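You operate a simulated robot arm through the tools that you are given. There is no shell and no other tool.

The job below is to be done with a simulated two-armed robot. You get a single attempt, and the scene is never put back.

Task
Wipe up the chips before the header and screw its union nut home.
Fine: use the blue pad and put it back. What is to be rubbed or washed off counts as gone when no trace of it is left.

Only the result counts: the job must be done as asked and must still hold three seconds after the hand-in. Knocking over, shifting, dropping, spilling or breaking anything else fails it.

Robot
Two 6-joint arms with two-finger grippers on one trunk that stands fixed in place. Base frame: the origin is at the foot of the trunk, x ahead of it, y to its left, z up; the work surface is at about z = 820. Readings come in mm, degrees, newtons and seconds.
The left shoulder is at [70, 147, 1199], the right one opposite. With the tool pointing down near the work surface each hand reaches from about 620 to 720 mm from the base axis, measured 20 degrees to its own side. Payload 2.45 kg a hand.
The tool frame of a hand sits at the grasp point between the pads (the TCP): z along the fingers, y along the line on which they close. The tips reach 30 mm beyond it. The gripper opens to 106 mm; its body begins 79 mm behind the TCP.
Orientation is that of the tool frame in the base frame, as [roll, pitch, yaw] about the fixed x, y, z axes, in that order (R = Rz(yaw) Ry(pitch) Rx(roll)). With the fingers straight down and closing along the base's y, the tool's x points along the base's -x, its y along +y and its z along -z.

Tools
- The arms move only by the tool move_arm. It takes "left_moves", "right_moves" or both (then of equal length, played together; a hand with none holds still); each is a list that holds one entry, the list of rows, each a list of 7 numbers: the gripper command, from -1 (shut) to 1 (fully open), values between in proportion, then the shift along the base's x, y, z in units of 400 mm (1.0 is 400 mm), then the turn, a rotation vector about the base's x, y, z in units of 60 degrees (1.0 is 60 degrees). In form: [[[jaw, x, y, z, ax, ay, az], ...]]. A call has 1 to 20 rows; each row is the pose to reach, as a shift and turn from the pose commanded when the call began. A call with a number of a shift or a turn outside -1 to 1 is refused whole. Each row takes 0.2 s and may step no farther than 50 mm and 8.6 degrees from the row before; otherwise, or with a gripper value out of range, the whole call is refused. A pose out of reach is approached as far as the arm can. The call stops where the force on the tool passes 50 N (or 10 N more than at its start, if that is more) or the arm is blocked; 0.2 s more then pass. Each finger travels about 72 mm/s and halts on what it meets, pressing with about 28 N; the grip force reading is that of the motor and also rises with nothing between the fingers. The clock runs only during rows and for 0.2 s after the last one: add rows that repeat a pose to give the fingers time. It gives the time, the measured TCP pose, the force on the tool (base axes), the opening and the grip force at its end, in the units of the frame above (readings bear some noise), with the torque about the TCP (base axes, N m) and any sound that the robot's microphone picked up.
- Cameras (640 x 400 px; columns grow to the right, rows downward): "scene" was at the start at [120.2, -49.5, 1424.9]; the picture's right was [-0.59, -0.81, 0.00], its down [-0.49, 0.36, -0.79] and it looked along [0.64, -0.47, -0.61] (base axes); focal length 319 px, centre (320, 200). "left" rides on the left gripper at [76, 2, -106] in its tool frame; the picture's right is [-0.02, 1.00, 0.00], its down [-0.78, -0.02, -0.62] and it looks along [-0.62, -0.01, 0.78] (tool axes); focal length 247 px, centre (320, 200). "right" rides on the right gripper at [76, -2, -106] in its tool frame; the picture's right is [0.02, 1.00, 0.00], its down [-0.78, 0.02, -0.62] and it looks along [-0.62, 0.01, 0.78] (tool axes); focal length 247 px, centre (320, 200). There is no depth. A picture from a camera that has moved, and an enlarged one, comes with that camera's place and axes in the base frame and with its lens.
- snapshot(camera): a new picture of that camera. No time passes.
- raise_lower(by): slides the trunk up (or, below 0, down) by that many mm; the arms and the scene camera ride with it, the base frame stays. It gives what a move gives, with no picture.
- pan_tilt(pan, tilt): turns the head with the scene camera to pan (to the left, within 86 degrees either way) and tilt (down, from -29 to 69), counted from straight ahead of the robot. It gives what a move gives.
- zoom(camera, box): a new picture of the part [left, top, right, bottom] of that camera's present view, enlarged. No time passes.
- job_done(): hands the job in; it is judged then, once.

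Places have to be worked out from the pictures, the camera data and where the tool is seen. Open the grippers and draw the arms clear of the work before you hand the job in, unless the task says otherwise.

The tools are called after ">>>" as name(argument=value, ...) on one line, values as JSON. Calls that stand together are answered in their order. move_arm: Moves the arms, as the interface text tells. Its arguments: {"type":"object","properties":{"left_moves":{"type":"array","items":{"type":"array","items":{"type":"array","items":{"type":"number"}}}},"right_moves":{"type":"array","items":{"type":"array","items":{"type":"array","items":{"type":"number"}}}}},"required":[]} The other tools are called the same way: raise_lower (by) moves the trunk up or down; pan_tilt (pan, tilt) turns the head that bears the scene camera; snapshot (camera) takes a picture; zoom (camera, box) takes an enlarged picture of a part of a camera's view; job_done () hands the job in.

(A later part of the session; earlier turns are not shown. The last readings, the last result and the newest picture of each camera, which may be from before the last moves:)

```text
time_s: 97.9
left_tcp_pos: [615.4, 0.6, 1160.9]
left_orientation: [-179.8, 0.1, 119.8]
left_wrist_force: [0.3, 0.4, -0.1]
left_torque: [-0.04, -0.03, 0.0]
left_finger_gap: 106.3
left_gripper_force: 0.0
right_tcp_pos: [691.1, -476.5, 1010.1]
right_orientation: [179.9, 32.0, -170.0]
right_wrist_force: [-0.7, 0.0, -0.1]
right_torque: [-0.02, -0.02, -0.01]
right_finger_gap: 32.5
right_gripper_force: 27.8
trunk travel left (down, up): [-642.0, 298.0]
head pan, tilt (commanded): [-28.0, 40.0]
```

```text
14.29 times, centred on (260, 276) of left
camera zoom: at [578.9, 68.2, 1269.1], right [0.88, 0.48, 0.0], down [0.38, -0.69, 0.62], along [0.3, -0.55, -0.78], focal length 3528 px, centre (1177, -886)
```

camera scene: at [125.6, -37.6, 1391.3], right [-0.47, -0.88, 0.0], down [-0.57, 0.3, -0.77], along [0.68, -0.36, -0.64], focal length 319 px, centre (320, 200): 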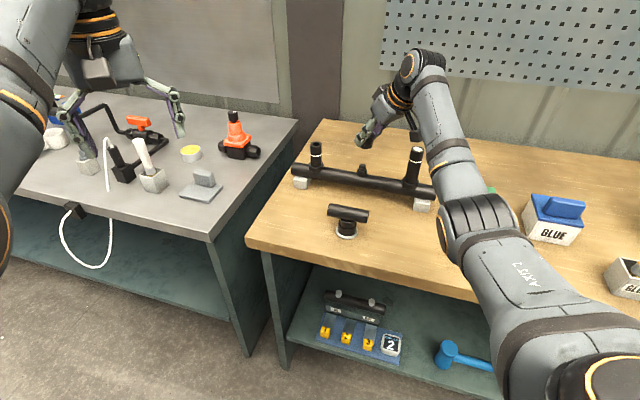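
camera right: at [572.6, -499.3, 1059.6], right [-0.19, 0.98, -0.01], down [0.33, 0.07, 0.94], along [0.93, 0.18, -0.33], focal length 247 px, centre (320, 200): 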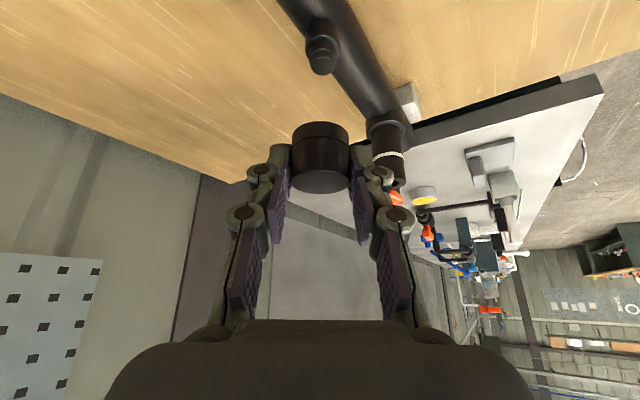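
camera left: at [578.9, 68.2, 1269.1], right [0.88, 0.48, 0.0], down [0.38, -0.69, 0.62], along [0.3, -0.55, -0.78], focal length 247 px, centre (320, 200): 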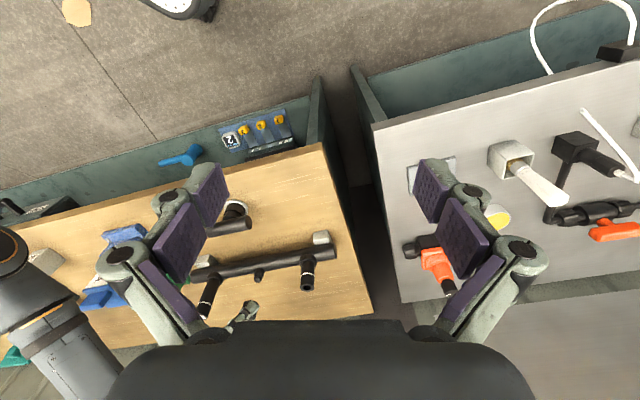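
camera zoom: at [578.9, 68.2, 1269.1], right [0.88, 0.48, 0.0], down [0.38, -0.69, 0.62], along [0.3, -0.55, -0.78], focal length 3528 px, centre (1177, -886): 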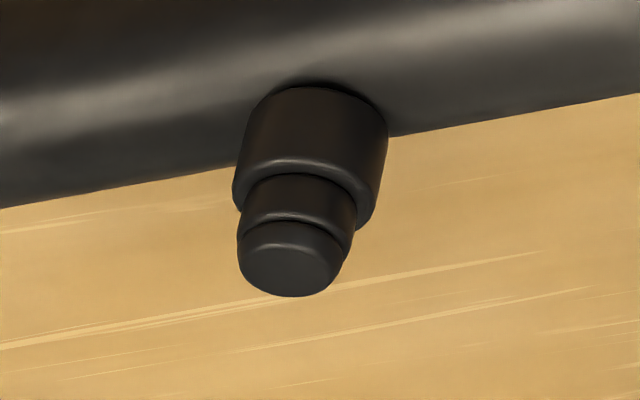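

Measured from the scene and left cameras, the nut must move about (+2.7, +2.3) mm. I'll apply that and lower 50 mm so the nut is just above the stub, then re-measure.

>>> move_arm(right_moves=[[[-1, 0.0068, 0.0058, -0.04, 0, 0, 0], [-1, 0.0068, 0.0058, -0.08, 0, 0, 0], [-1, 0.0068, 0.0058, -0.125, 0, 0, 0], [-1, 0.0068, 0.0058, -0.125, 0, 0, 0]]])

>>> zoom(camera="scene", box=[347, 145, 379, 177])

>>> zoom(camera="left", box=[238, 262, 278, 302])

>>> zoom(camera="right", box=[260, 60, 380, 200])

```text
time_s: 98.9
left_tcp_pos: [615.9, 2.0, 1162.1]
left_orientation: [-179.7, 0.0, 120.0]
left_wrist_force: [1.0, 0.3, 0.3]
left_torque: [0.0, 0.01, 0.01]
left_finger_gap: 105.8
left_gripper_force: 0.1
right_tcp_pos: [693.6, -473.0, 960.6]
right_orientation: [179.8, 31.9, -170.0]
right_wrist_force: [-0.9, -0.4, 0.1]
right_torque: [0.03, 0.01, 0.02]
right_finger_gap: 32.5
right_gripper_force: 27.8
trunk travel left (down, up): [-642.0, 298.0]
head pan, tilt (commanded): [-28.0, 40.0]
```

```text
12.50 times, centred on (363, 161) of scene
camera zoom: at [125.5, -38.1, 1391.3], right [-0.47, -0.88, 0.0], down [-0.57, 0.3, -0.77], along [0.68, -0.36, -0.64], focal length 3991 px, centre (-218, 688)
```

zoom: 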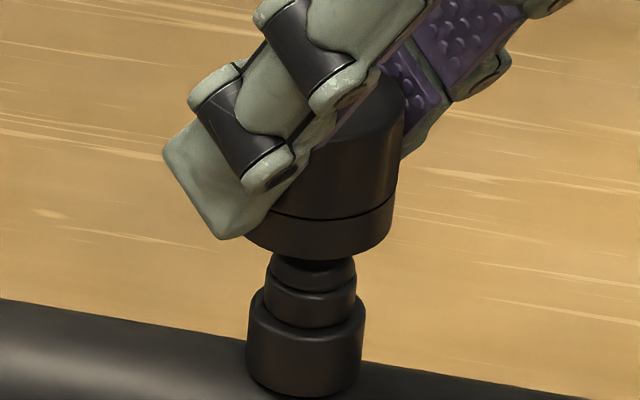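

```text
10.00 times, centred on (258, 282) of left
camera zoom: at [578.6, 68.2, 1269.1], right [0.88, 0.48, 0.0], down [0.38, -0.69, 0.62], along [0.3, -0.55, -0.78], focal length 2470 px, centre (940, -620)
```

zoom: 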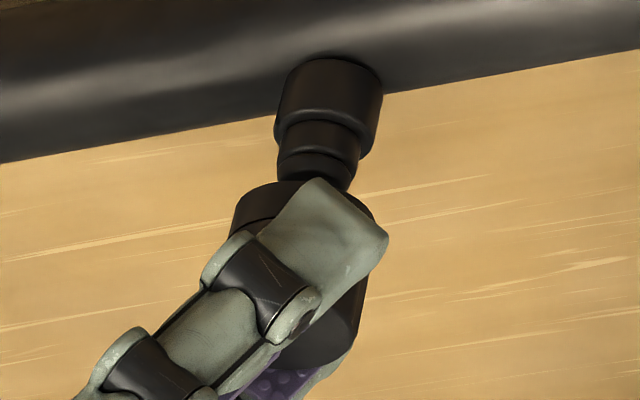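

```text
2.86 times, centred on (320, 130) of right
camera zoom: at [575.3, -496.0, 1009.5], right [-0.19, 0.98, -0.01], down [0.33, 0.07, 0.94], along [0.93, 0.18, -0.33], focal length 706 px, centre (320, 400)
```

zoom: 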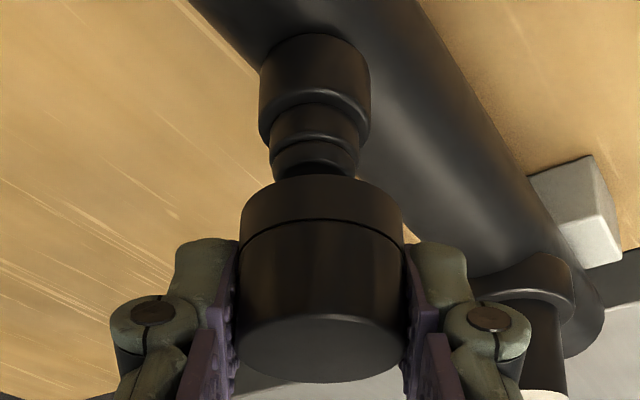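

Very close now. I'll zoom tighter on the left and scene views to refine the last millimetre.

>>> zoom(camera="left", box=[246, 276, 268, 294])

>>> zoom(camera="scene", box=[354, 156, 374, 172])

>>> zoom(camera="right", box=[285, 65, 355, 135])

```text
16.00 times, centred on (257, 285) of left
camera zoom: at [578.6, 68.2, 1269.1], right [0.88, 0.48, 0.0], down [0.38, -0.69, 0.62], along [0.3, -0.55, -0.78], focal length 3952 px, centre (1328, -1160)
```

zoom: 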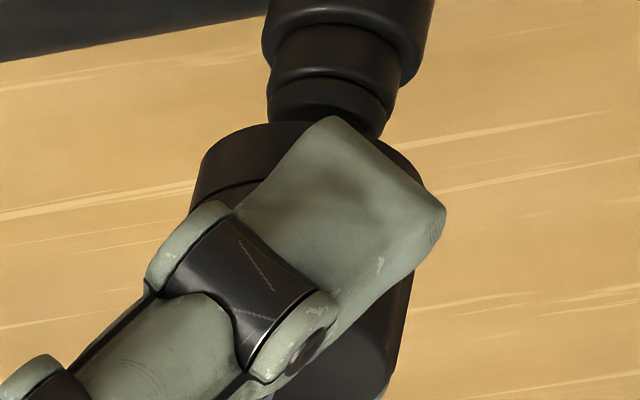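

```text
16.00 times, centred on (364, 164) of scene
camera zoom: at [125.5, -38.1, 1391.3], right [-0.47, -0.88, 0.0], down [-0.57, 0.3, -0.77], along [0.68, -0.36, -0.64], focal length 5108 px, centre (-384, 776)
```

zoom: 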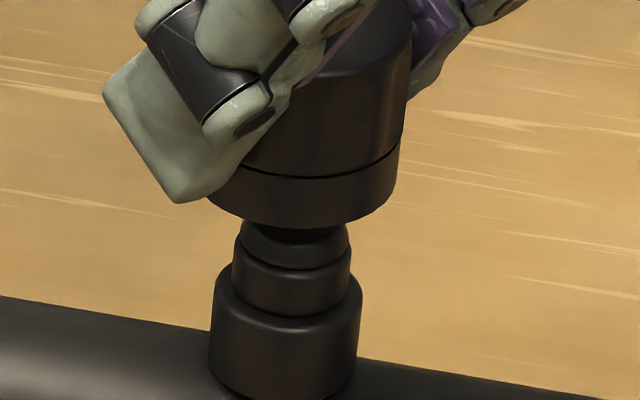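

```text
5.71 times, centred on (320, 100) of right
camera zoom: at [575.3, -496.0, 1009.5], right [-0.19, 0.98, -0.01], down [0.33, 0.07, 0.94], along [0.93, 0.18, -0.33], focal length 1411 px, centre (320, 771)
```

zoom: 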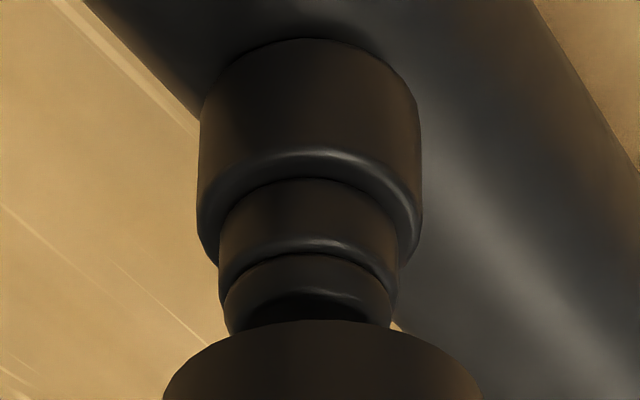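

The three views agree on a small correction of about (+1.2, -1.1) mm; the gap to the stub top is ~11 mm. I'll apply it and lower 8 mm, then check again.

>>> move_arm(right_moves=[[[-1, 0.003, -0.00275, -0.008, 0, 0, 0], [-1, 0.003, -0.00275, -0.016, 0, 0, 0], [-1, 0.003, -0.00275, -0.02, 0, 0, 0], [-1, 0.003, -0.00275, -0.02, 0, 0, 0]]])

>>> zoom(camera="left", box=[246, 276, 268, 294])

>>> zoom(camera="scene", box=[354, 156, 374, 172])

>>> zoom(camera="right", box=[275, 85, 365, 175])

```text
time_s: 99.9
left_tcp_pos: [617.3, 1.9, 1160.9]
left_orientation: [-179.8, 0.1, 120.1]
left_wrist_force: [0.5, 0.2, 0.1]
left_torque: [0.02, 0.02, -0.06]
left_finger_gap: 105.9
left_gripper_force: 0.1
right_tcp_pos: [695.6, -474.9, 950.5]
right_orientation: [179.7, 32.0, -170.0]
right_wrist_force: [0.8, 0.3, 0.2]
right_torque: [-0.02, 0.02, -0.03]
right_finger_gap: 32.3
right_gripper_force: 27.6
trunk travel left (down, up): [-642.0, 298.0]
head pan, tilt (commanded): [-28.0, 40.0]
```

```text
16.00 times, centred on (257, 285) of left
camera zoom: at [578.7, 68.1, 1269.1], right [0.88, 0.48, 0.0], down [0.38, -0.69, 0.62], along [0.3, -0.55, -0.78], focal length 3952 px, centre (1328, -1160)
```

zoom: 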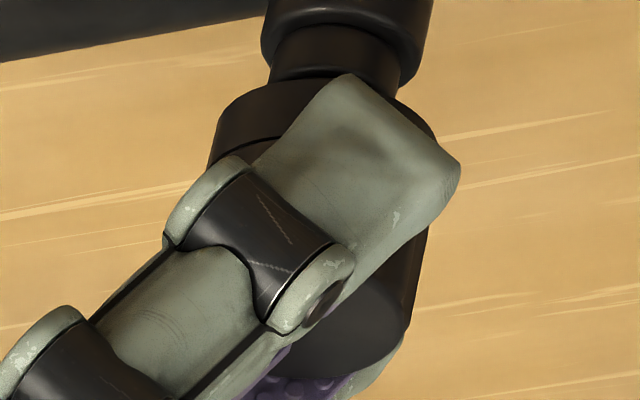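

```text
16.00 times, centred on (364, 164) of scene
camera zoom: at [125.6, -38.2, 1391.3], right [-0.47, -0.88, 0.0], down [-0.57, 0.3, -0.77], along [0.68, -0.36, -0.64], focal length 5108 px, centre (-384, 776)
```

zoom: 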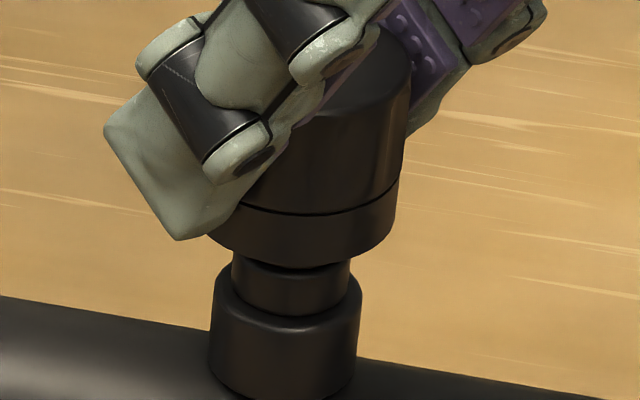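

```text
4.44 times, centred on (320, 130) of right
camera zoom: at [576.7, -497.8, 1000.8], right [-0.19, 0.98, -0.01], down [0.33, 0.07, 0.94], along [0.93, 0.18, -0.33], focal length 1098 px, centre (320, 511)
```

zoom: 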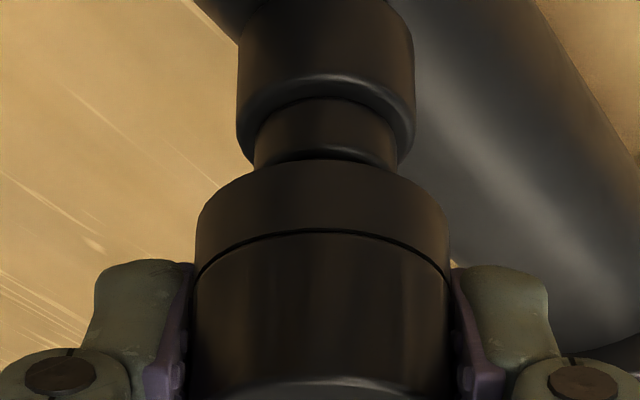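

All three views now agree to within about 0.3 mm, and the dome is already inside the nut's mouth with no contact force. I'll lower gently until the thread is felt.

>>> move_arm(right_moves=[[[-1, 0, 0, -0.0025, 0, 0, 0], [-1, 0, 0, -0.005, 0, 0, 0], [-1, 0, 0, -0.0075, 0, 0, 0], [-1, 0, 0, -0.0075, 0, 0, 0]]])

>>> move_arm(right_moves=[[[-1, 0, 0, -0.0025, 0, 0, 0], [-1, 0, 0, -0.005, 0, 0, 0], [-1, 0, 0, -0.005, 0, 0, 0]]])

>>> zoom(camera="scene", box=[354, 156, 374, 172])

```text
time_s: 100.9
left_tcp_pos: [615.8, 2.1, 1161.9]
left_orientation: [-179.8, 0.1, 120.0]
left_wrist_force: [-0.4, -0.3, 0.0]
left_torque: [0.0, 0.01, -0.03]
left_finger_gap: 105.8
left_gripper_force: 0.1
right_tcp_pos: [694.4, -474.3, 949.2]
right_orientation: [179.8, 31.9, -170.0]
right_wrist_force: [-0.2, 0.1, -0.1]
right_torque: [-0.03, -0.02, 0.05]
right_finger_gap: 32.5
right_gripper_force: 27.7
trunk travel left (down, up): [-642.0, 298.0]
head pan, tilt (commanded): [-28.0, 40.0]
```

```text
time_s: 101.7
left_tcp_pos: [615.7, 2.1, 1161.3]
left_orientation: [-179.8, 0.0, 120.0]
left_wrist_force: [0.0, 0.1, -0.6]
left_torque: [0.03, -0.01, -0.01]
left_finger_gap: 106.0
left_gripper_force: 0.1
right_tcp_pos: [694.7, -474.8, 946.5]
right_orientation: [179.9, 32.0, -170.0]
right_wrist_force: [-0.2, -1.1, 0.0]
right_torque: [-0.04, 0.0, 0.0]
right_finger_gap: 32.3
right_gripper_force: 28.3
trunk travel left (down, up): [-642.0, 298.0]
head pan, tilt (commanded): [-28.0, 40.0]
```

```text
16.00 times, centred on (364, 164) of scene
camera zoom: at [125.6, -38.2, 1391.3], right [-0.47, -0.88, 0.0], down [-0.57, 0.3, -0.77], along [0.68, -0.36, -0.64], focal length 5108 px, centre (-384, 776)
```

zoom: 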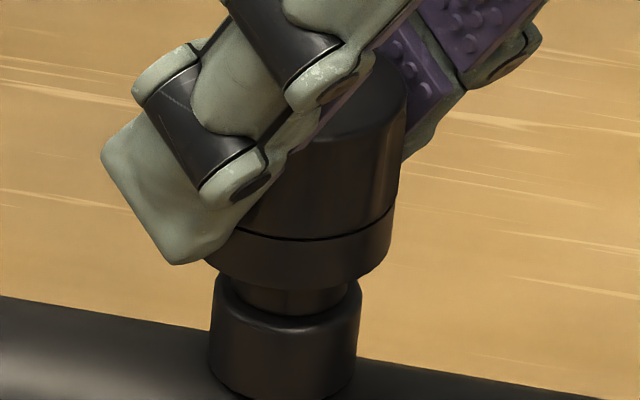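

No resistance yet; the nut is about 8–9 mm above the boss shoulder. I'll continue down in small steps watching the force.

>>> move_arm(right_moves=[[[-1, 0, 0, -0.0025, 0, 0, 0], [-1, 0, 0, -0.005, 0, 0, 0], [-1, 0, 0, -0.005, 0, 0, 0]]])

>>> move_arm(right_moves=[[[-1, 0, 0, -0.0025, 0, 0, 0], [-1, 0, 0, -0.005, 0, 0, 0], [-1, 0, 0, -0.005, 0, 0, 0]]])

>>> zoom(camera="scene", box=[354, 156, 374, 172])

```text
time_s: 102.5
left_tcp_pos: [614.6, 2.1, 1161.7]
left_orientation: [-179.9, 0.1, 120.0]
left_wrist_force: [0.1, -0.3, 0.3]
left_torque: [0.02, -0.01, 0.0]
left_finger_gap: 106.0
left_gripper_force: 0.0
right_tcp_pos: [694.1, -476.4, 945.5]
right_orientation: [179.8, 32.1, -170.0]
right_wrist_force: [-5.0, 1.6, -2.3]
right_torque: [0.06, 0.14, 0.03]
right_finger_gap: 32.7
right_gripper_force: 28.2
trunk travel left (down, up): [-642.0, 298.0]
head pan, tilt (commanded): [-28.0, 40.0]
```

```text
time_s: 103.3
left_tcp_pos: [614.9, 2.8, 1162.8]
left_orientation: [-179.8, 0.1, 119.9]
left_wrist_force: [0.2, 0.2, 0.4]
left_torque: [0.02, 0.01, 0.0]
left_finger_gap: 105.8
left_gripper_force: 0.0
right_tcp_pos: [693.4, -476.6, 942.9]
right_orientation: [180.0, 32.2, -169.9]
right_wrist_force: [-6.4, 0.3, 3.1]
right_torque: [-0.03, 0.34, 0.01]
right_finger_gap: 32.2
right_gripper_force: 27.8
trunk travel left (down, up): [-642.0, 298.0]
head pan, tilt (commanded): [-28.0, 40.0]
```

```text
16.00 times, centred on (364, 164) of scene
camera zoom: at [123.7, -37.8, 1391.5], right [-0.47, -0.88, 0.0], down [-0.57, 0.3, -0.77], along [0.68, -0.36, -0.64], focal length 5108 px, centre (-384, 776)
```

zoom: 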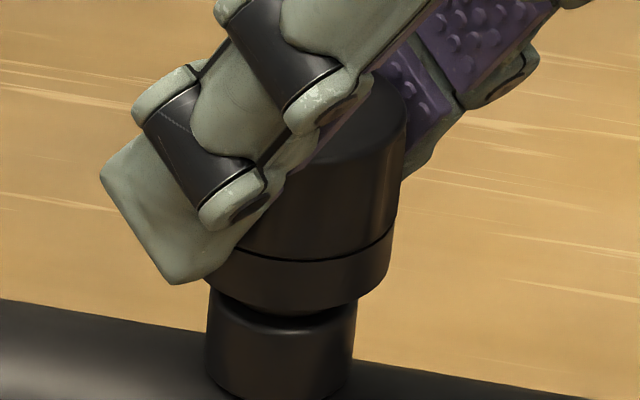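

Contact is starting, with a side force of -6.4 N in x, meaning the nut is ~0.8 mm too far forward. I'll ease back 0.8 mm in x and read the force again.

>>> move_arm(right_moves=[[[-1, -0.002, 0, 0, 0, 0, 0], [-1, -0.002, 0, 0, 0, 0, 0]]])

```text
time_s: 103.9
left_tcp_pos: [614.1, 1.3, 1160.5]
left_orientation: [-180.0, 0.0, 120.0]
left_wrist_force: [-0.7, 0.0, 0.0]
left_torque: [0.02, 0.02, -0.03]
left_finger_gap: 105.7
left_gripper_force: 0.0
right_tcp_pos: [692.9, -475.6, 943.9]
right_orientation: [179.9, 32.2, -169.9]
right_wrist_force: [-1.9, -1.3, 3.2]
right_torque: [-0.04, 0.1, -0.03]
right_finger_gap: 32.4
right_gripper_force: 28.3
trunk travel left (down, up): [-642.0, 298.0]
head pan, tilt (commanded): [-28.0, 40.0]
```

Side force is now small, with 3 N vertical contact. I'll make the first clockwise turn (60°) about the nut's axis with a slight downward bias and watch torque and force.

>>> move_arm(right_moves=[[[-1, -0.0004, 0.004, -0.0002, 0, 0, -0.1333], [-1, -0.0003, 0.008, -0.0004, 0, 0, -0.2667], [-1, 0.0004, 0.012, -0.0006, 0, 0, -0.4], [-1, 0.0017, 0.0158, -0.0008, 0, 0, -0.5333], [-1, 0.0034, 0.0194, -0.001, 0, 0, -0.6667], [-1, 0.0057, 0.0227, -0.0012, 0, 0, -0.8], [-1, 0.0084, 0.0257, -0.0014, 0, 0, -0.9333], [-1, 0.0098, 0.027, -0.0015, 0, 0, -1.0]]])

>>> zoom(camera="scene", box=[350, 150, 378, 172])

>>> zoom(camera="left", box=[243, 268, 273, 296])

```text
time_s: 105.7
left_tcp_pos: [614.5, -1.4, 1161.1]
left_orientation: [180.0, -0.2, 119.9]
left_wrist_force: [0.1, -0.6, -0.3]
left_torque: [-0.02, 0.0, 0.02]
left_finger_gap: 106.0
left_gripper_force: 0.1
right_tcp_pos: [695.1, -468.5, 943.0]
right_orientation: [179.8, 32.1, 129.7]
right_wrist_force: [-0.3, -24.9, 11.3]
right_torque: [-0.85, -0.03, -0.1]
right_finger_gap: 32.4
right_gripper_force: 27.4
trunk travel left (down, up): [-642.0, 298.0]
head pan, tilt (commanded): [-28.0, 40.0]
```

```text
16.00 times, centred on (364, 161) of scene
camera zoom: at [123.0, -42.6, 1391.4], right [-0.47, -0.88, 0.0], down [-0.57, 0.3, -0.77], along [0.68, -0.36, -0.64], focal length 5108 px, centre (-384, 824)
```

zoom: 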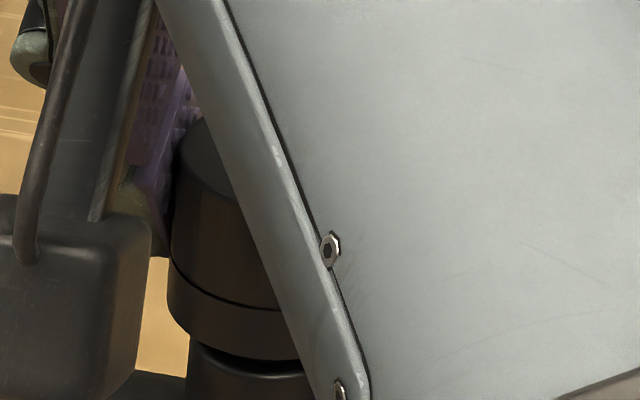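

```text
14.29 times, centred on (258, 282) of left
camera zoom: at [576.6, 64.5, 1270.6], right [0.88, 0.48, 0.0], down [0.38, -0.69, 0.62], along [0.3, -0.54, -0.78], focal length 3528 px, centre (1206, -971)
```

zoom: 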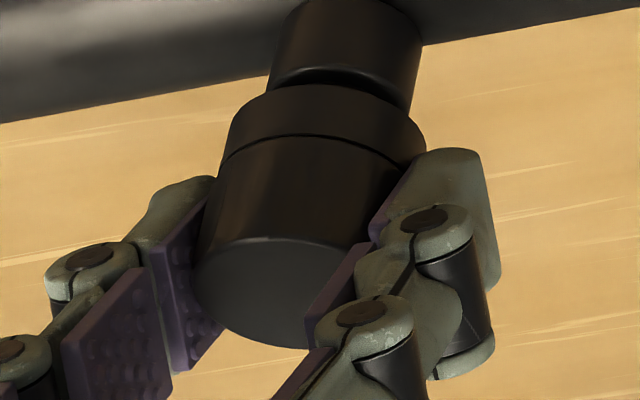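

The side force grew to -25 N in y: the nut's axis is closer to the TCP (≈7 mm) than I assumed, so I swung too far. I'll relax the hand back by (-1.3, -3.7) mm and re-read the forces.

>>> move_arm(right_moves=[[[-1, -0.0017, -0.0047, 0, 0, 0, 0], [-1, -0.0033, -0.0093, 0, 0, 0, 0], [-1, -0.0033, -0.0093, 0, 0, 0, 0]]])

>>> zoom(camera="left", box=[243, 268, 273, 296])

>>> snapshot(camera="right")

```text
time_s: 106.5
left_tcp_pos: [614.3, 0.8, 1163.1]
left_orientation: [-180.0, 0.1, 120.0]
left_wrist_force: [0.1, -0.1, 0.0]
left_torque: [0.04, 0.0, 0.04]
left_finger_gap: 105.8
left_gripper_force: 0.0
right_tcp_pos: [695.7, -469.2, 943.0]
right_orientation: [179.7, 32.1, 130.1]
right_wrist_force: [2.2, -16.8, 10.7]
right_torque: [-0.64, -0.11, -0.08]
right_finger_gap: 32.3
right_gripper_force: 27.9
trunk travel left (down, up): [-642.0, 298.0]
head pan, tilt (commanded): [-28.0, 40.0]
```

```text
14.29 times, centred on (258, 282) of left
camera zoom: at [577.0, 66.3, 1270.1], right [0.88, 0.48, 0.0], down [0.38, -0.69, 0.62], along [0.3, -0.54, -0.78], focal length 3528 px, centre (1206, -971)
```

zoom: 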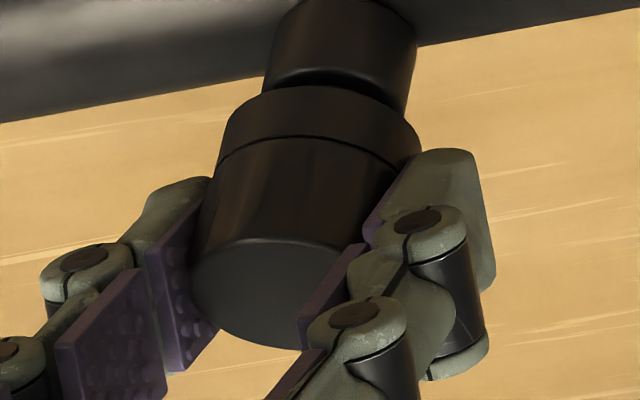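

```text
taken
camera right: at [616.8, -377.4, 992.1], right [0.75, 0.66, -0.01], down [0.22, -0.25, 0.94], along [0.62, -0.71, -0.33], focal length 247 px, centre (320, 200)
```

right: 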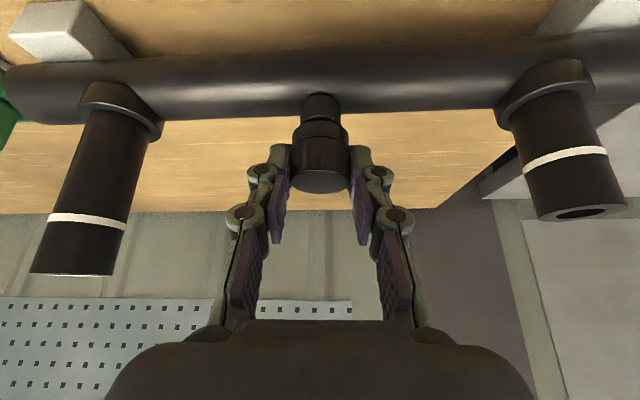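

>>> move_arm(right_moves=[[[-1, 0, -0.0045, 0, 0, 0, 0], [-1, 0, -0.0085, 0, 0, 0, 0], [-1, 0, -0.0085, 0, 0, 0, 0]]])

>>> zoom(camera="right", box=[270, 80, 370, 200])

```text
time_s: 107.3
left_tcp_pos: [614.8, 2.4, 1161.6]
left_orientation: [-180.0, 0.1, 120.0]
left_wrist_force: [0.0, 0.0, 0.0]
left_torque: [-0.04, 0.01, 0.0]
left_finger_gap: 105.8
left_gripper_force: 0.2
right_tcp_pos: [695.1, -469.2, 943.8]
right_orientation: [179.8, 32.0, 130.1]
right_wrist_force: [-1.7, -2.2, 9.1]
right_torque: [-0.2, -0.04, 0.01]
right_finger_gap: 32.6
right_gripper_force: 27.9
trunk travel left (down, up): [-642.0, 298.0]
head pan, tilt (commanded): [-28.0, 40.0]
```

```text
3.33 times, centred on (320, 140) of right
camera zoom: at [616.7, -377.6, 992.3], right [0.75, 0.66, -0.01], down [0.23, -0.25, 0.94], along [0.62, -0.71, -0.34], focal length 823 px, centre (320, 400)
```

zoom: 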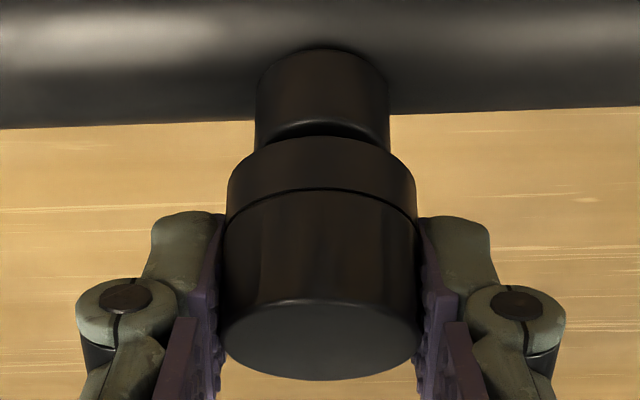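

Lateral force is relieved; comparing both poses the stub/nut axis is at (699.6, -474.4), 6.75 mm ahead of the TCP. No descent yet, so the thread hasn't caught; I'll continue turning clockwise to ψ=-72° with the correct axis.

>>> move_arm(right_moves=[[[-1, 0.0016, 0.0012, -0.0002, 0, 0, -0.122], [-1, 0.0036, 0.0023, -0.0004, 0, 0, -0.2444], [-1, 0.0056, 0.0031, -0.0006, 0, 0, -0.3667], [-1, 0.0056, 0.0031, -0.0006, 0, 0, -0.3667]]])

```text
time_s: 108.3
left_tcp_pos: [614.6, 3.6, 1161.9]
left_orientation: [-179.9, 0.1, 120.0]
left_wrist_force: [-1.2, -1.0, -0.5]
left_torque: [0.0, 0.02, 0.0]
left_finger_gap: 106.0
left_gripper_force: 0.1
right_tcp_pos: [698.5, -468.0, 942.4]
right_orientation: [179.8, 32.1, 108.0]
right_wrist_force: [-4.2, 5.9, 2.0]
right_torque: [0.09, 0.12, 0.01]
right_finger_gap: 32.4
right_gripper_force: 27.9
trunk travel left (down, up): [-642.0, 298.0]
head pan, tilt (commanded): [-28.0, 40.0]
```

The nut dropped about 1.4 mm and the vertical force fell – it is going on. I'll open the fingers slightly, swing back 60° to ψ=-12° around the stub axis, and check the nut before re-gripping.

>>> move_arm(right_moves=[[[-0.06, -0.0027, 0.0035, 0, 0, 0, 0], [-0.06, -0.0053, 0.0071, 0, 0, 0, 0], [-0.06, -0.0075, 0.0062, 0, 0, 0, 0.1333], [-0.06, -0.0095, 0.005, 0, 0, 0, 0.2667], [-0.06, -0.0114, 0.0036, 0, 0, 0, 0.4], [-0.06, -0.013, 0.0019, 0, 0, 0, 0.5333], [-0.06, -0.0144, 0.0, 0, 0, 0, 0.6667], [-0.06, -0.0155, -0.0021, 0, 0, 0, 0.8], [-0.06, -0.0163, -0.0043, 0, 0, 0, 0.9333], [-0.06, -0.0166, -0.0055, 0, 0, 0, 1.0]]])

>>> zoom(camera="right", box=[250, 70, 390, 210])

>>> zoom(camera="left", box=[243, 268, 273, 296])

>>> zoom(camera="scene", box=[340, 140, 388, 176])

```text
time_s: 110.5
left_tcp_pos: [617.4, 1.5, 1161.0]
left_orientation: [-179.9, -0.1, 120.1]
left_wrist_force: [0.5, -0.3, -0.3]
left_torque: [0.02, 0.02, 0.01]
left_finger_gap: 106.2
left_gripper_force: 0.1
right_tcp_pos: [691.3, -472.7, 941.3]
right_orientation: [179.8, 32.0, 168.2]
right_wrist_force: [0.2, -0.8, -0.7]
right_torque: [0.0, -0.02, -0.02]
right_finger_gap: 49.9
right_gripper_force: 0.0
trunk travel left (down, up): [-642.0, 298.0]
head pan, tilt (commanded): [-28.0, 40.0]
```

```text
2.86 times, centred on (320, 140) of right
camera zoom: at [573.2, -448.8, 991.0], right [0.18, 0.98, -0.01], down [0.33, -0.05, 0.94], along [0.93, -0.18, -0.33], focal length 706 px, centre (320, 371)
```

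zoom: 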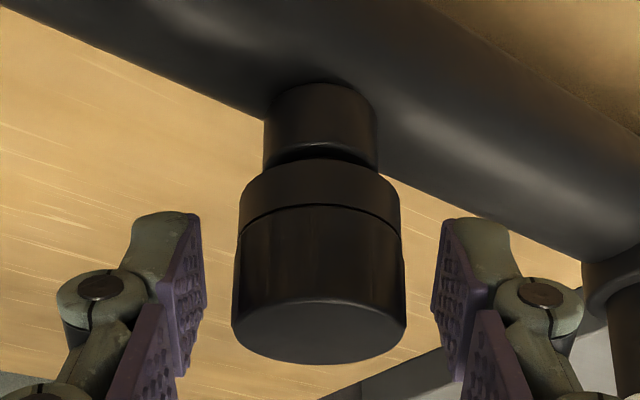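

```text
14.29 times, centred on (258, 282) of left
camera zoom: at [578.6, 68.1, 1269.2], right [0.88, 0.48, 0.0], down [0.38, -0.69, 0.62], along [0.3, -0.55, -0.78], focal length 3528 px, centre (1206, -971)
```

zoom: 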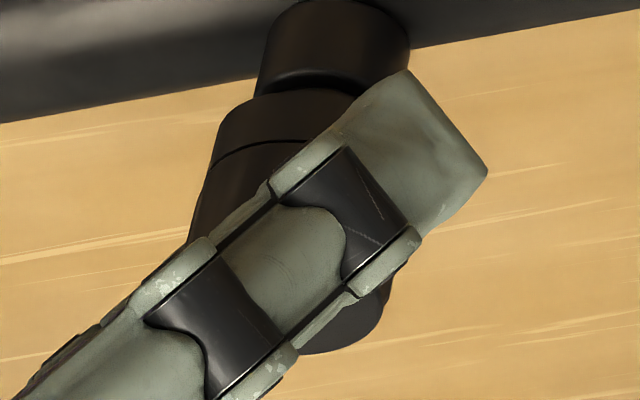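

```text
11.11 times, centred on (364, 158) of scene
camera zoom: at [125.5, -38.2, 1391.3], right [-0.47, -0.88, 0.0], down [-0.57, 0.3, -0.77], along [0.68, -0.36, -0.64], focal length 3548 px, centre (-169, 667)
```

zoom: 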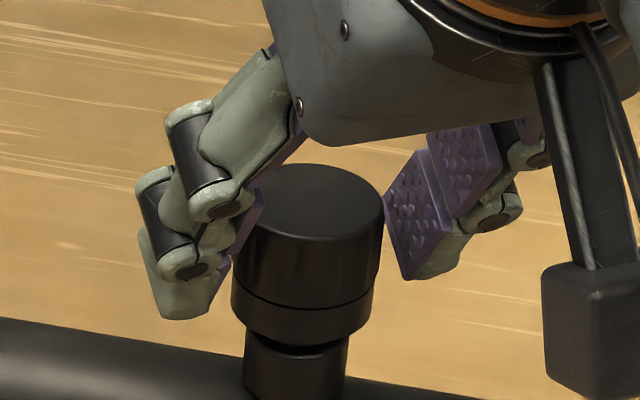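

The nut stands straight on the stub, centred between the open fingers. I'll re-grip and turn 60° clockwise again with a slight downward feed, then check forces.

>>> move_arm(right_moves=[[[-1, 0, 0, 0, 0, 0, 0], [-1, 0, 0, 0, 0, 0, 0], [-1, 0, 0, 0, 0, 0, 0], [-1, 0.0006, 0.0023, -0.0002, 0, 0, -0.1333], [-1, 0.0016, 0.0044, -0.0004, 0, 0, -0.2667], [-1, 0.0029, 0.0064, -0.0006, 0, 0, -0.4], [-1, 0.0044, 0.0082, -0.0008, 0, 0, -0.5333], [-1, 0.0061, 0.0098, -0.001, 0, 0, -0.6667], [-1, 0.0081, 0.0111, -0.0012, 0, 0, -0.8], [-1, 0.0102, 0.0121, -0.0013, 0, 0, -0.9333], [-1, 0.0113, 0.01255, -0.0014, 0, 0, -1.0], [-1, 0.0113, 0.01255, -0.0014, 0, 0, -1.0]]])

>>> zoom(camera="left", box=[243, 262, 273, 290])

```text
time_s: 113.1
left_tcp_pos: [616.4, 4.0, 1160.8]
left_orientation: [-179.9, 0.1, 120.1]
left_wrist_force: [-0.5, 0.1, 0.3]
left_torque: [0.01, 0.0, -0.01]
left_finger_gap: 106.1
left_gripper_force: 0.1
right_tcp_pos: [698.5, -465.2, 941.0]
right_orientation: [179.8, 32.1, 108.0]
right_wrist_force: [-3.7, 8.5, -1.3]
right_torque: [0.19, 0.17, 0.03]
right_finger_gap: 32.4
right_gripper_force: 27.7
trunk travel left (down, up): [-642.0, 298.0]
head pan, tilt (commanded): [-28.0, 40.0]
```

```text
14.29 times, centred on (258, 276) of left
camera zoom: at [578.3, 69.8, 1269.2], right [0.88, 0.48, 0.0], down [0.38, -0.68, 0.62], along [0.3, -0.55, -0.78], focal length 3528 px, centre (1206, -886)
```

zoom: 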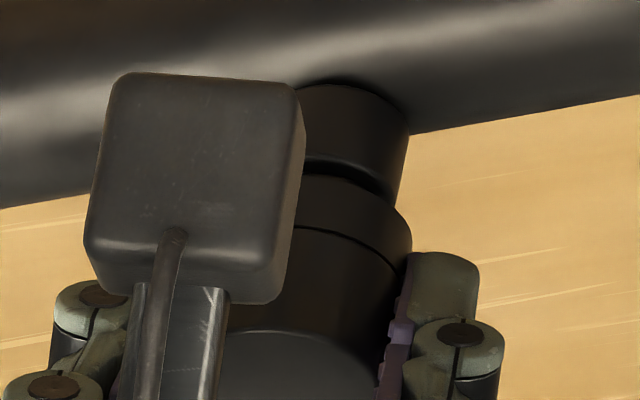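

Fz is slightly negative, so the thread is pulling. I'll release, swing back to ψ=-12° and look at the gap between nut and boss to verify progress.

>>> move_arm(right_moves=[[[-0.06, 0, 0, 0, 0, 0, 0], [-0.06, 0.0019, 0.0018, 0, 0, 0, 0], [-0.06, -0.0007, 0.0007, 0, 0, 0, 0.1333], [-0.06, -0.0032, -0.0008, 0, 0, 0, 0.2667], [-0.06, -0.0055, -0.0025, 0, 0, 0, 0.4], [-0.06, -0.0075, -0.0046, 0, 0, 0, 0.5333], [-0.06, -0.0091, -0.0069, 0, 0, 0, 0.6667], [-0.06, -0.0105, -0.0094, 0, 0, 0, 0.8], [-0.06, -0.01145, -0.0121, 0, 0, 0, 0.9333], [-0.06, -0.0118, -0.0135, 0, 0, 0, 1.0], [-0.06, -0.0118, -0.0135, 0, 0, 0, 1.0]]])

>>> zoom(camera="scene", box=[354, 156, 374, 172])

>>> zoom(camera="right", box=[250, 70, 390, 210])

```text
time_s: 115.5
left_tcp_pos: [614.5, 0.6, 1161.0]
left_orientation: [-179.8, 0.0, 120.0]
left_wrist_force: [0.1, 0.0, -0.6]
left_torque: [0.0, -0.03, -0.02]
left_finger_gap: 106.0
left_gripper_force: 0.1
right_tcp_pos: [692.0, -472.4, 942.3]
right_orientation: [179.8, 32.0, 168.1]
right_wrist_force: [0.3, 0.2, -0.2]
right_torque: [0.0, -0.02, -0.03]
right_finger_gap: 49.7
right_gripper_force: 0.2
trunk travel left (down, up): [-642.0, 298.0]
head pan, tilt (commanded): [-28.0, 40.0]
```

```text
16.00 times, centred on (364, 164) of scene
camera zoom: at [125.5, -38.1, 1391.3], right [-0.47, -0.88, 0.0], down [-0.57, 0.3, -0.77], along [0.68, -0.36, -0.64], focal length 5108 px, centre (-384, 776)
```

zoom: 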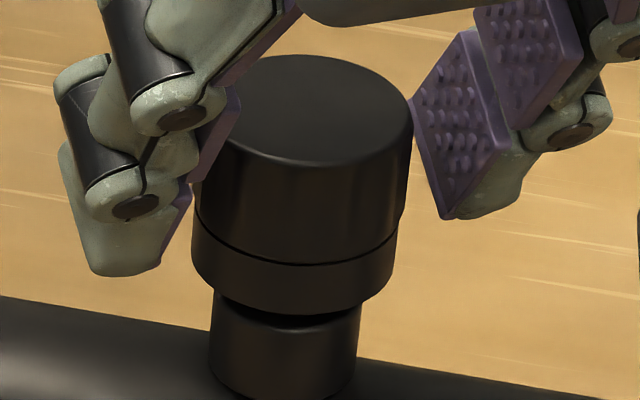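

```text
2.86 times, centred on (320, 140) of right
camera zoom: at [573.5, -448.8, 990.9], right [0.19, 0.98, -0.01], down [0.33, -0.05, 0.94], along [0.93, -0.18, -0.33], focal length 706 px, centre (320, 371)
```

zoom: 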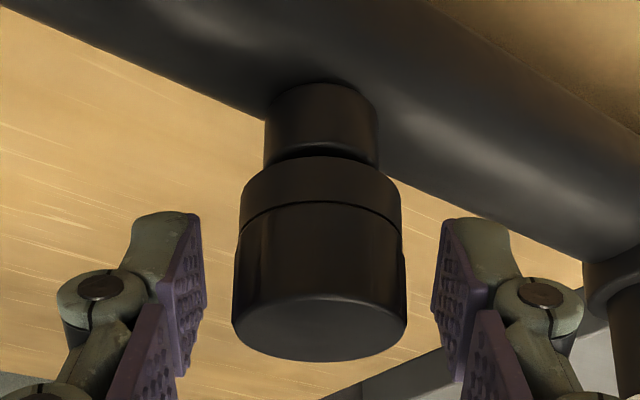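

The nut's progress per 60° is small (~0.2–0.3 mm), with roughly 3.7 mm left to the boss. I'll now run combined cycles: swing to ψ=+8°, grip, turn 60° clockwise, release, swing back.

>>> move_arm(right_moves=[[[-0.06, -0.0001, -0.0024, 0, 0, 0, 0.1111], [-0.06, -0.0002, -0.0048, 0, 0, 0, 0.2222], [-0.06, -0.0003, -0.0071, 0, 0, 0, 0.3333], [-1, -0.0003, -0.0071, 0, 0, 0, 0.3333], [-1, -0.0003, -0.0071, 0, 0, 0, 0.3333], [-1, -0.0005, -0.0041, -0.0001, 0, 0, 0.1905], [-1, -0.0002, -0.001, -0.0002, 0, 0, 0.0477], [-1, 0.0005, 0.002, -0.0003, 0, 0, -0.0952], [-1, 0.0017, 0.0048, -0.0005, 0, 0, -0.2382], [-1, 0.0032, 0.0075, -0.0006, 0, 0, -0.381], [-1, 0.0052, 0.0099, -0.0007, 0, 0, -0.5238], [-1, 0.0074, 0.0119, -0.0008, 0, 0, -0.6667]]])

>>> zoom(camera="right", box=[250, 70, 390, 210])

```text
time_s: 118.1
left_tcp_pos: [616.0, 1.2, 1161.5]
left_orientation: [-179.8, 0.1, 120.0]
left_wrist_force: [0.4, 0.0, 0.8]
left_torque: [-0.02, 0.06, 0.03]
left_finger_gap: 106.1
left_gripper_force: 0.1
right_tcp_pos: [694.4, -467.9, 941.1]
right_orientation: [-180.0, 32.0, 127.9]
right_wrist_force: [-1.2, 4.5, -0.5]
right_torque: [0.12, 0.04, -0.01]
right_finger_gap: 32.5
right_gripper_force: 28.1
trunk travel left (down, up): [-642.0, 298.0]
head pan, tilt (commanded): [-28.0, 40.0]
```

```text
2.86 times, centred on (320, 140) of right
camera zoom: at [619.4, -372.6, 990.9], right [0.78, 0.63, -0.01], down [0.22, -0.25, 0.94], along [0.59, -0.73, -0.33], focal length 706 px, centre (320, 371)
```

zoom: 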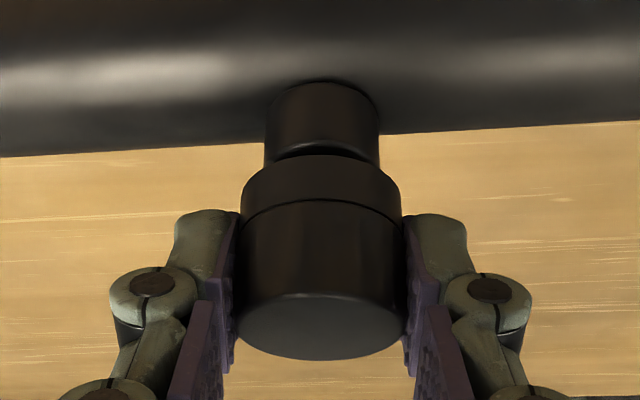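

Forces are low. I'll release, swing back to ψ=+8° and compare the nut's height with before to confirm the thread is really advancing.

>>> move_arm(right_moves=[[[-0.06, 0, 0, 0, 0, 0, 0], [-0.06, -0.0022, -0.002, 0, 0, 0, 0.1429], [-0.06, -0.0042, -0.0044, 0, 0, 0, 0.2857], [-0.06, -0.0057, -0.0071, 0, 0, 0, 0.4285], [-0.06, -0.0069, -0.0099, 0, 0, 0, 0.5715], [-0.06, -0.0076, -0.0129, 0, 0, 0, 0.7144], [-0.06, -0.0079, -0.016, 0, 0, 0, 0.8572], [-0.06, -0.0077, -0.019, 0, 0, 0, 1.0], [-0.06, -0.0077, -0.019, 0, 0, 0, 1.0]]])

>>> zoom(camera="scene", box=[354, 156, 374, 172])

>>> zoom(camera="left", box=[248, 262, 272, 284])

```text
time_s: 120.1
left_tcp_pos: [615.5, 2.1, 1161.0]
left_orientation: [-179.8, 0.0, 120.1]
left_wrist_force: [0.2, 0.0, -0.2]
left_torque: [0.0, -0.02, 0.01]
left_finger_gap: 105.7
left_gripper_force: 0.0
right_tcp_pos: [692.3, -474.4, 942.5]
right_orientation: [179.8, 32.0, -172.0]
right_wrist_force: [-0.7, 0.1, -0.1]
right_torque: [-0.01, -0.01, 0.01]
right_finger_gap: 49.5
right_gripper_force: 0.0
trunk travel left (down, up): [-642.0, 298.0]
head pan, tilt (commanded): [-28.0, 40.0]
```

```text
16.00 times, centred on (364, 164) of scene
camera zoom: at [125.5, -37.9, 1391.3], right [-0.47, -0.88, 0.0], down [-0.57, 0.3, -0.77], along [0.68, -0.36, -0.64], focal length 5108 px, centre (-384, 776)
```

zoom: 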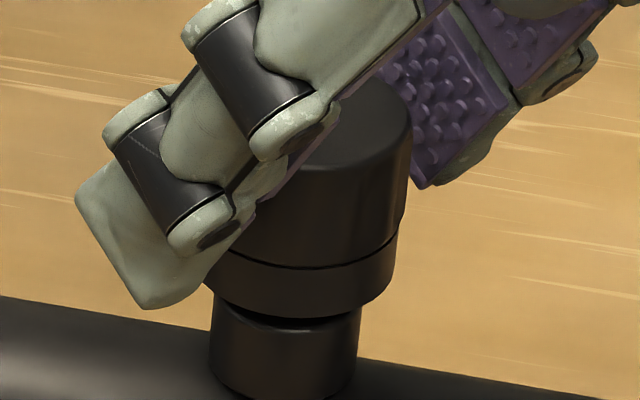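

```text
16.00 times, centred on (260, 273) of left
camera zoom: at [578.6, 68.4, 1269.1], right [0.88, 0.48, 0.0], down [0.38, -0.69, 0.62], along [0.3, -0.55, -0.78], focal length 3952 px, centre (1280, -968)
```

zoom: 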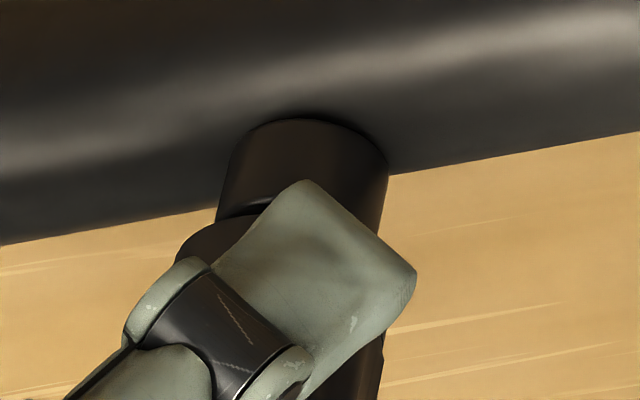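

The nut moved down about 0.6 mm in that 60° turn, so the thread is engaged; ~3 mm remain. I'll run a full cycle (grip, turn 60°, release, return) in one call.

>>> move_arm(right_moves=[[[-1, 0, 0, 0, 0, 0, 0], [-1, 0, 0, 0, 0, 0, 0], [-1, -0.0002, 0.0034, -0.0002, 0, 0, -0.1429], [-1, 0, 0.0068, -0.0004, 0, 0, -0.2857], [-1, 0.0008, 0.0101, -0.0006, 0, 0, -0.4286], [-1, 0.0019, 0.0132, -0.0008, 0, 0, -0.5714], [-1, 0.0035, 0.0162, -0.001, 0, 0, -0.7143], [-1, 0.0054, 0.0189, -0.0012, 0, 0, -0.8571], [-1, 0.0075, 0.0211, -0.0013, 0, 0, -1.0], [-0.06, 0.0077, 0.019, -0.0013, 0, 0, -1.0], [-0.06, 0.0077, 0.019, -0.0013, 0, 0, -1.0], [-0.06, 0.0054, 0.017, -0.0013, 0, 0, -0.8571], [-0.06, 0.0035, 0.0146, -0.0013, 0, 0, -0.7143], [-0.06, 0.0019, 0.0119, -0.0013, 0, 0, -0.5714], [-0.06, 0.0008, 0.0091, -0.0013, 0, 0, -0.4286], [-0.06, 0, 0.0061, -0.0013, 0, 0, -0.2857], [-0.06, -0.0002, 0.003, -0.0013, 0, 0, -0.1429], [-0.06, 0, 0, -0.0013, 0, 0, 0]]])

>>> zoom(camera="scene", box=[354, 156, 374, 172])

>>> zoom(camera="right", box=[250, 70, 390, 210])

```text
time_s: 123.9
left_tcp_pos: [617.1, 0.8, 1161.1]
left_orientation: [-179.9, 0.0, 120.0]
left_wrist_force: [0.0, 0.6, -0.4]
left_torque: [-0.02, 0.0, 0.0]
left_finger_gap: 105.9
left_gripper_force: 0.0
right_tcp_pos: [691.8, -476.1, 941.2]
right_orientation: [179.9, 32.1, -171.9]
right_wrist_force: [-0.2, 0.3, 0.3]
right_torque: [-0.01, 0.0, -0.02]
right_finger_gap: 49.6
right_gripper_force: 0.0
trunk travel left (down, up): [-642.0, 298.0]
head pan, tilt (commanded): [-28.0, 40.0]
```

```text
16.00 times, centred on (364, 164) of scene
camera zoom: at [125.5, -38.5, 1391.3], right [-0.47, -0.88, 0.0], down [-0.57, 0.3, -0.77], along [0.68, -0.36, -0.64], focal length 5108 px, centre (-384, 776)
```

zoom: 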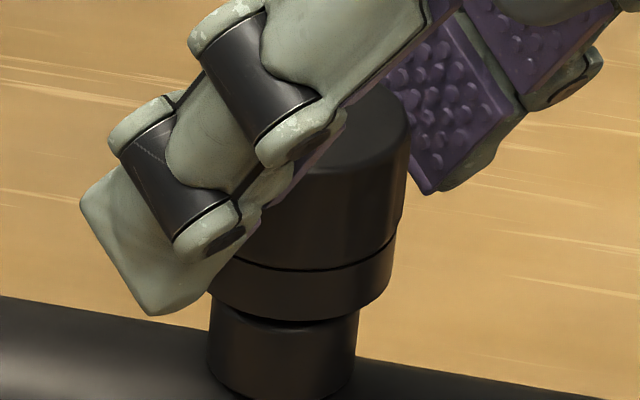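

```text
2.86 times, centred on (320, 140) of right
camera zoom: at [572.0, -495.1, 990.0], right [-0.16, 0.99, -0.01], down [0.33, 0.06, 0.94], along [0.93, 0.15, -0.33], focal length 706 px, centre (320, 371)
```

zoom: 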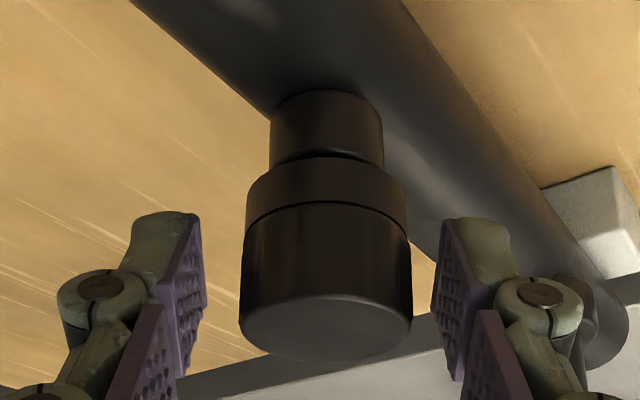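

Another ~0.6 mm down. The nut shows ~1.2 mm off-centre between the fingers, so I'll shift +1.2 mm in y and run the next cycle.

>>> move_arm(right_moves=[[[-0.06, 0, 0.003, 0, 0, 0, 0], [-1, 0, 0.003, 0, 0, 0, 0], [-1, 0, 0.003, 0, 0, 0, 0], [-1, -0.0002, 0.006, -0.0002, 0, 0, -0.1429], [-1, 0, 0.0091, -0.0004, 0, 0, -0.2857], [-1, 0.0008, 0.0121, -0.0006, 0, 0, -0.4286], [-1, 0.0019, 0.0149, -0.0008, 0, 0, -0.5714], [-1, 0.0035, 0.0176, -0.001, 0, 0, -0.7143], [-1, 0.0054, 0.02, -0.0012, 0, 0, -0.8571], [-1, 0.0077, 0.022, -0.0014, 0, 0, -1.0], [-0.06, 0.0077, 0.022, -0.0014, 0, 0, -1.0], [-0.06, 0.0077, 0.022, -0.0014, 0, 0, -1.0], [-0.06, 0.0054, 0.02, -0.0014, 0, 0, -0.8571], [-0.06, 0.0035, 0.0176, -0.0014, 0, 0, -0.7143], [-0.06, 0.0019, 0.0149, -0.0014, 0, 0, -0.5714], [-0.06, 0.0008, 0.0121, -0.0014, 0, 0, -0.4286], [-0.06, 0, 0.0091, -0.0014, 0, 0, -0.2857], [-0.06, -0.0002, 0.006, -0.0014, 0, 0, -0.1429], [-0.06, 0, 0.003, -0.0014, 0, 0, 0]]])

>>> zoom(camera="scene", box=[354, 156, 374, 172])

>>> zoom(camera="right", box=[250, 70, 390, 210])

```text
time_s: 127.9
left_tcp_pos: [616.8, 1.8, 1161.6]
left_orientation: [-179.9, 0.0, 120.0]
left_wrist_force: [0.2, 0.2, -0.2]
left_torque: [-0.03, 0.02, 0.02]
left_finger_gap: 105.8
left_gripper_force: 0.1
right_tcp_pos: [692.0, -474.1, 939.9]
right_orientation: [179.8, 32.1, -171.9]
right_wrist_force: [0.0, 0.1, -0.2]
right_torque: [-0.01, 0.01, -0.02]
right_finger_gap: 49.9
right_gripper_force: 0.1
trunk travel left (down, up): [-642.0, 298.0]
head pan, tilt (commanded): [-28.0, 40.0]
```

```text
16.00 times, centred on (364, 164) of scene
camera zoom: at [125.5, -38.5, 1391.3], right [-0.47, -0.88, 0.0], down [-0.57, 0.3, -0.77], along [0.68, -0.36, -0.64], focal length 5108 px, centre (-384, 776)
```

zoom: 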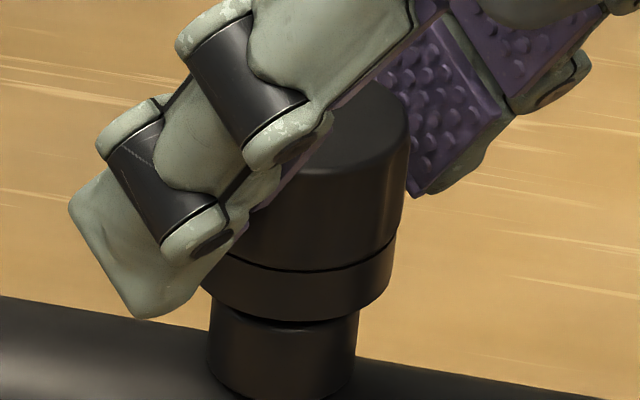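

```text
2.86 times, centred on (320, 140) of right
camera zoom: at [572.9, -493.4, 989.4], right [-0.16, 0.99, -0.01], down [0.33, 0.06, 0.94], along [0.93, 0.15, -0.33], focal length 706 px, centre (320, 371)
```

zoom: 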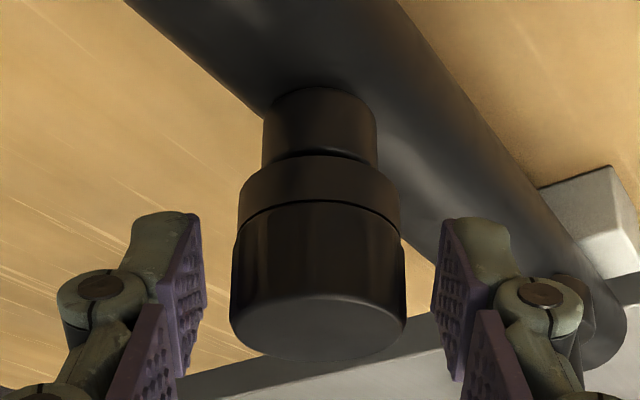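

I'll zoom tighter on the nut/boss gap to judge the remaining travel.

>>> zoom(camera="scene", box=[356, 166, 370, 176])

>>> zoom(camera="right", box=[300, 100, 345, 150])

```text
16.00 times, centred on (363, 171) of scene
camera zoom: at [125.5, -38.5, 1391.3], right [-0.47, -0.88, 0.0], down [-0.57, 0.3, -0.77], along [0.68, -0.36, -0.64], focal length 5108 px, centre (-368, 664)
```

zoom: 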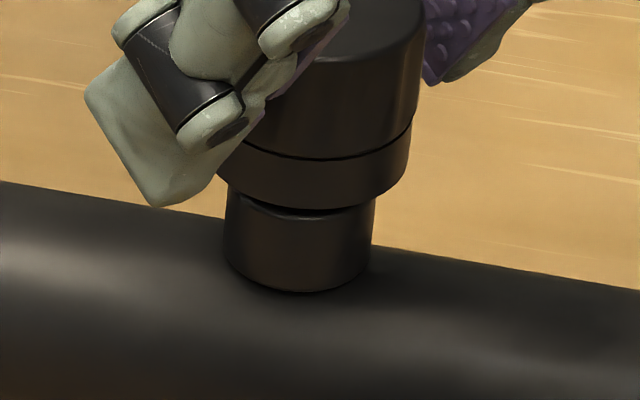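

```text
8.00 times, centred on (322, 125) of right
camera zoom: at [572.9, -493.4, 989.4], right [-0.16, 0.99, -0.01], down [0.33, 0.06, 0.94], along [0.93, 0.15, -0.33], focal length 1976 px, centre (300, 800)
```

zoom: 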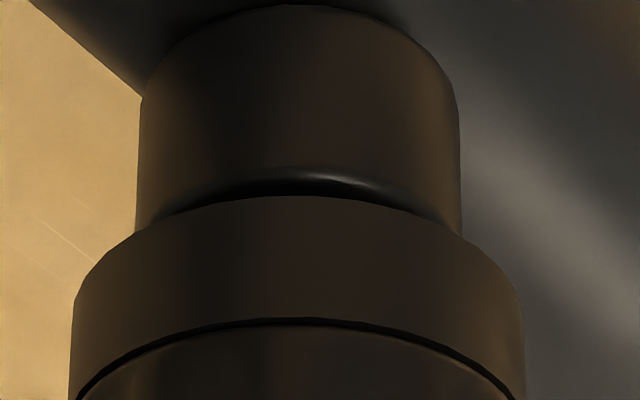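

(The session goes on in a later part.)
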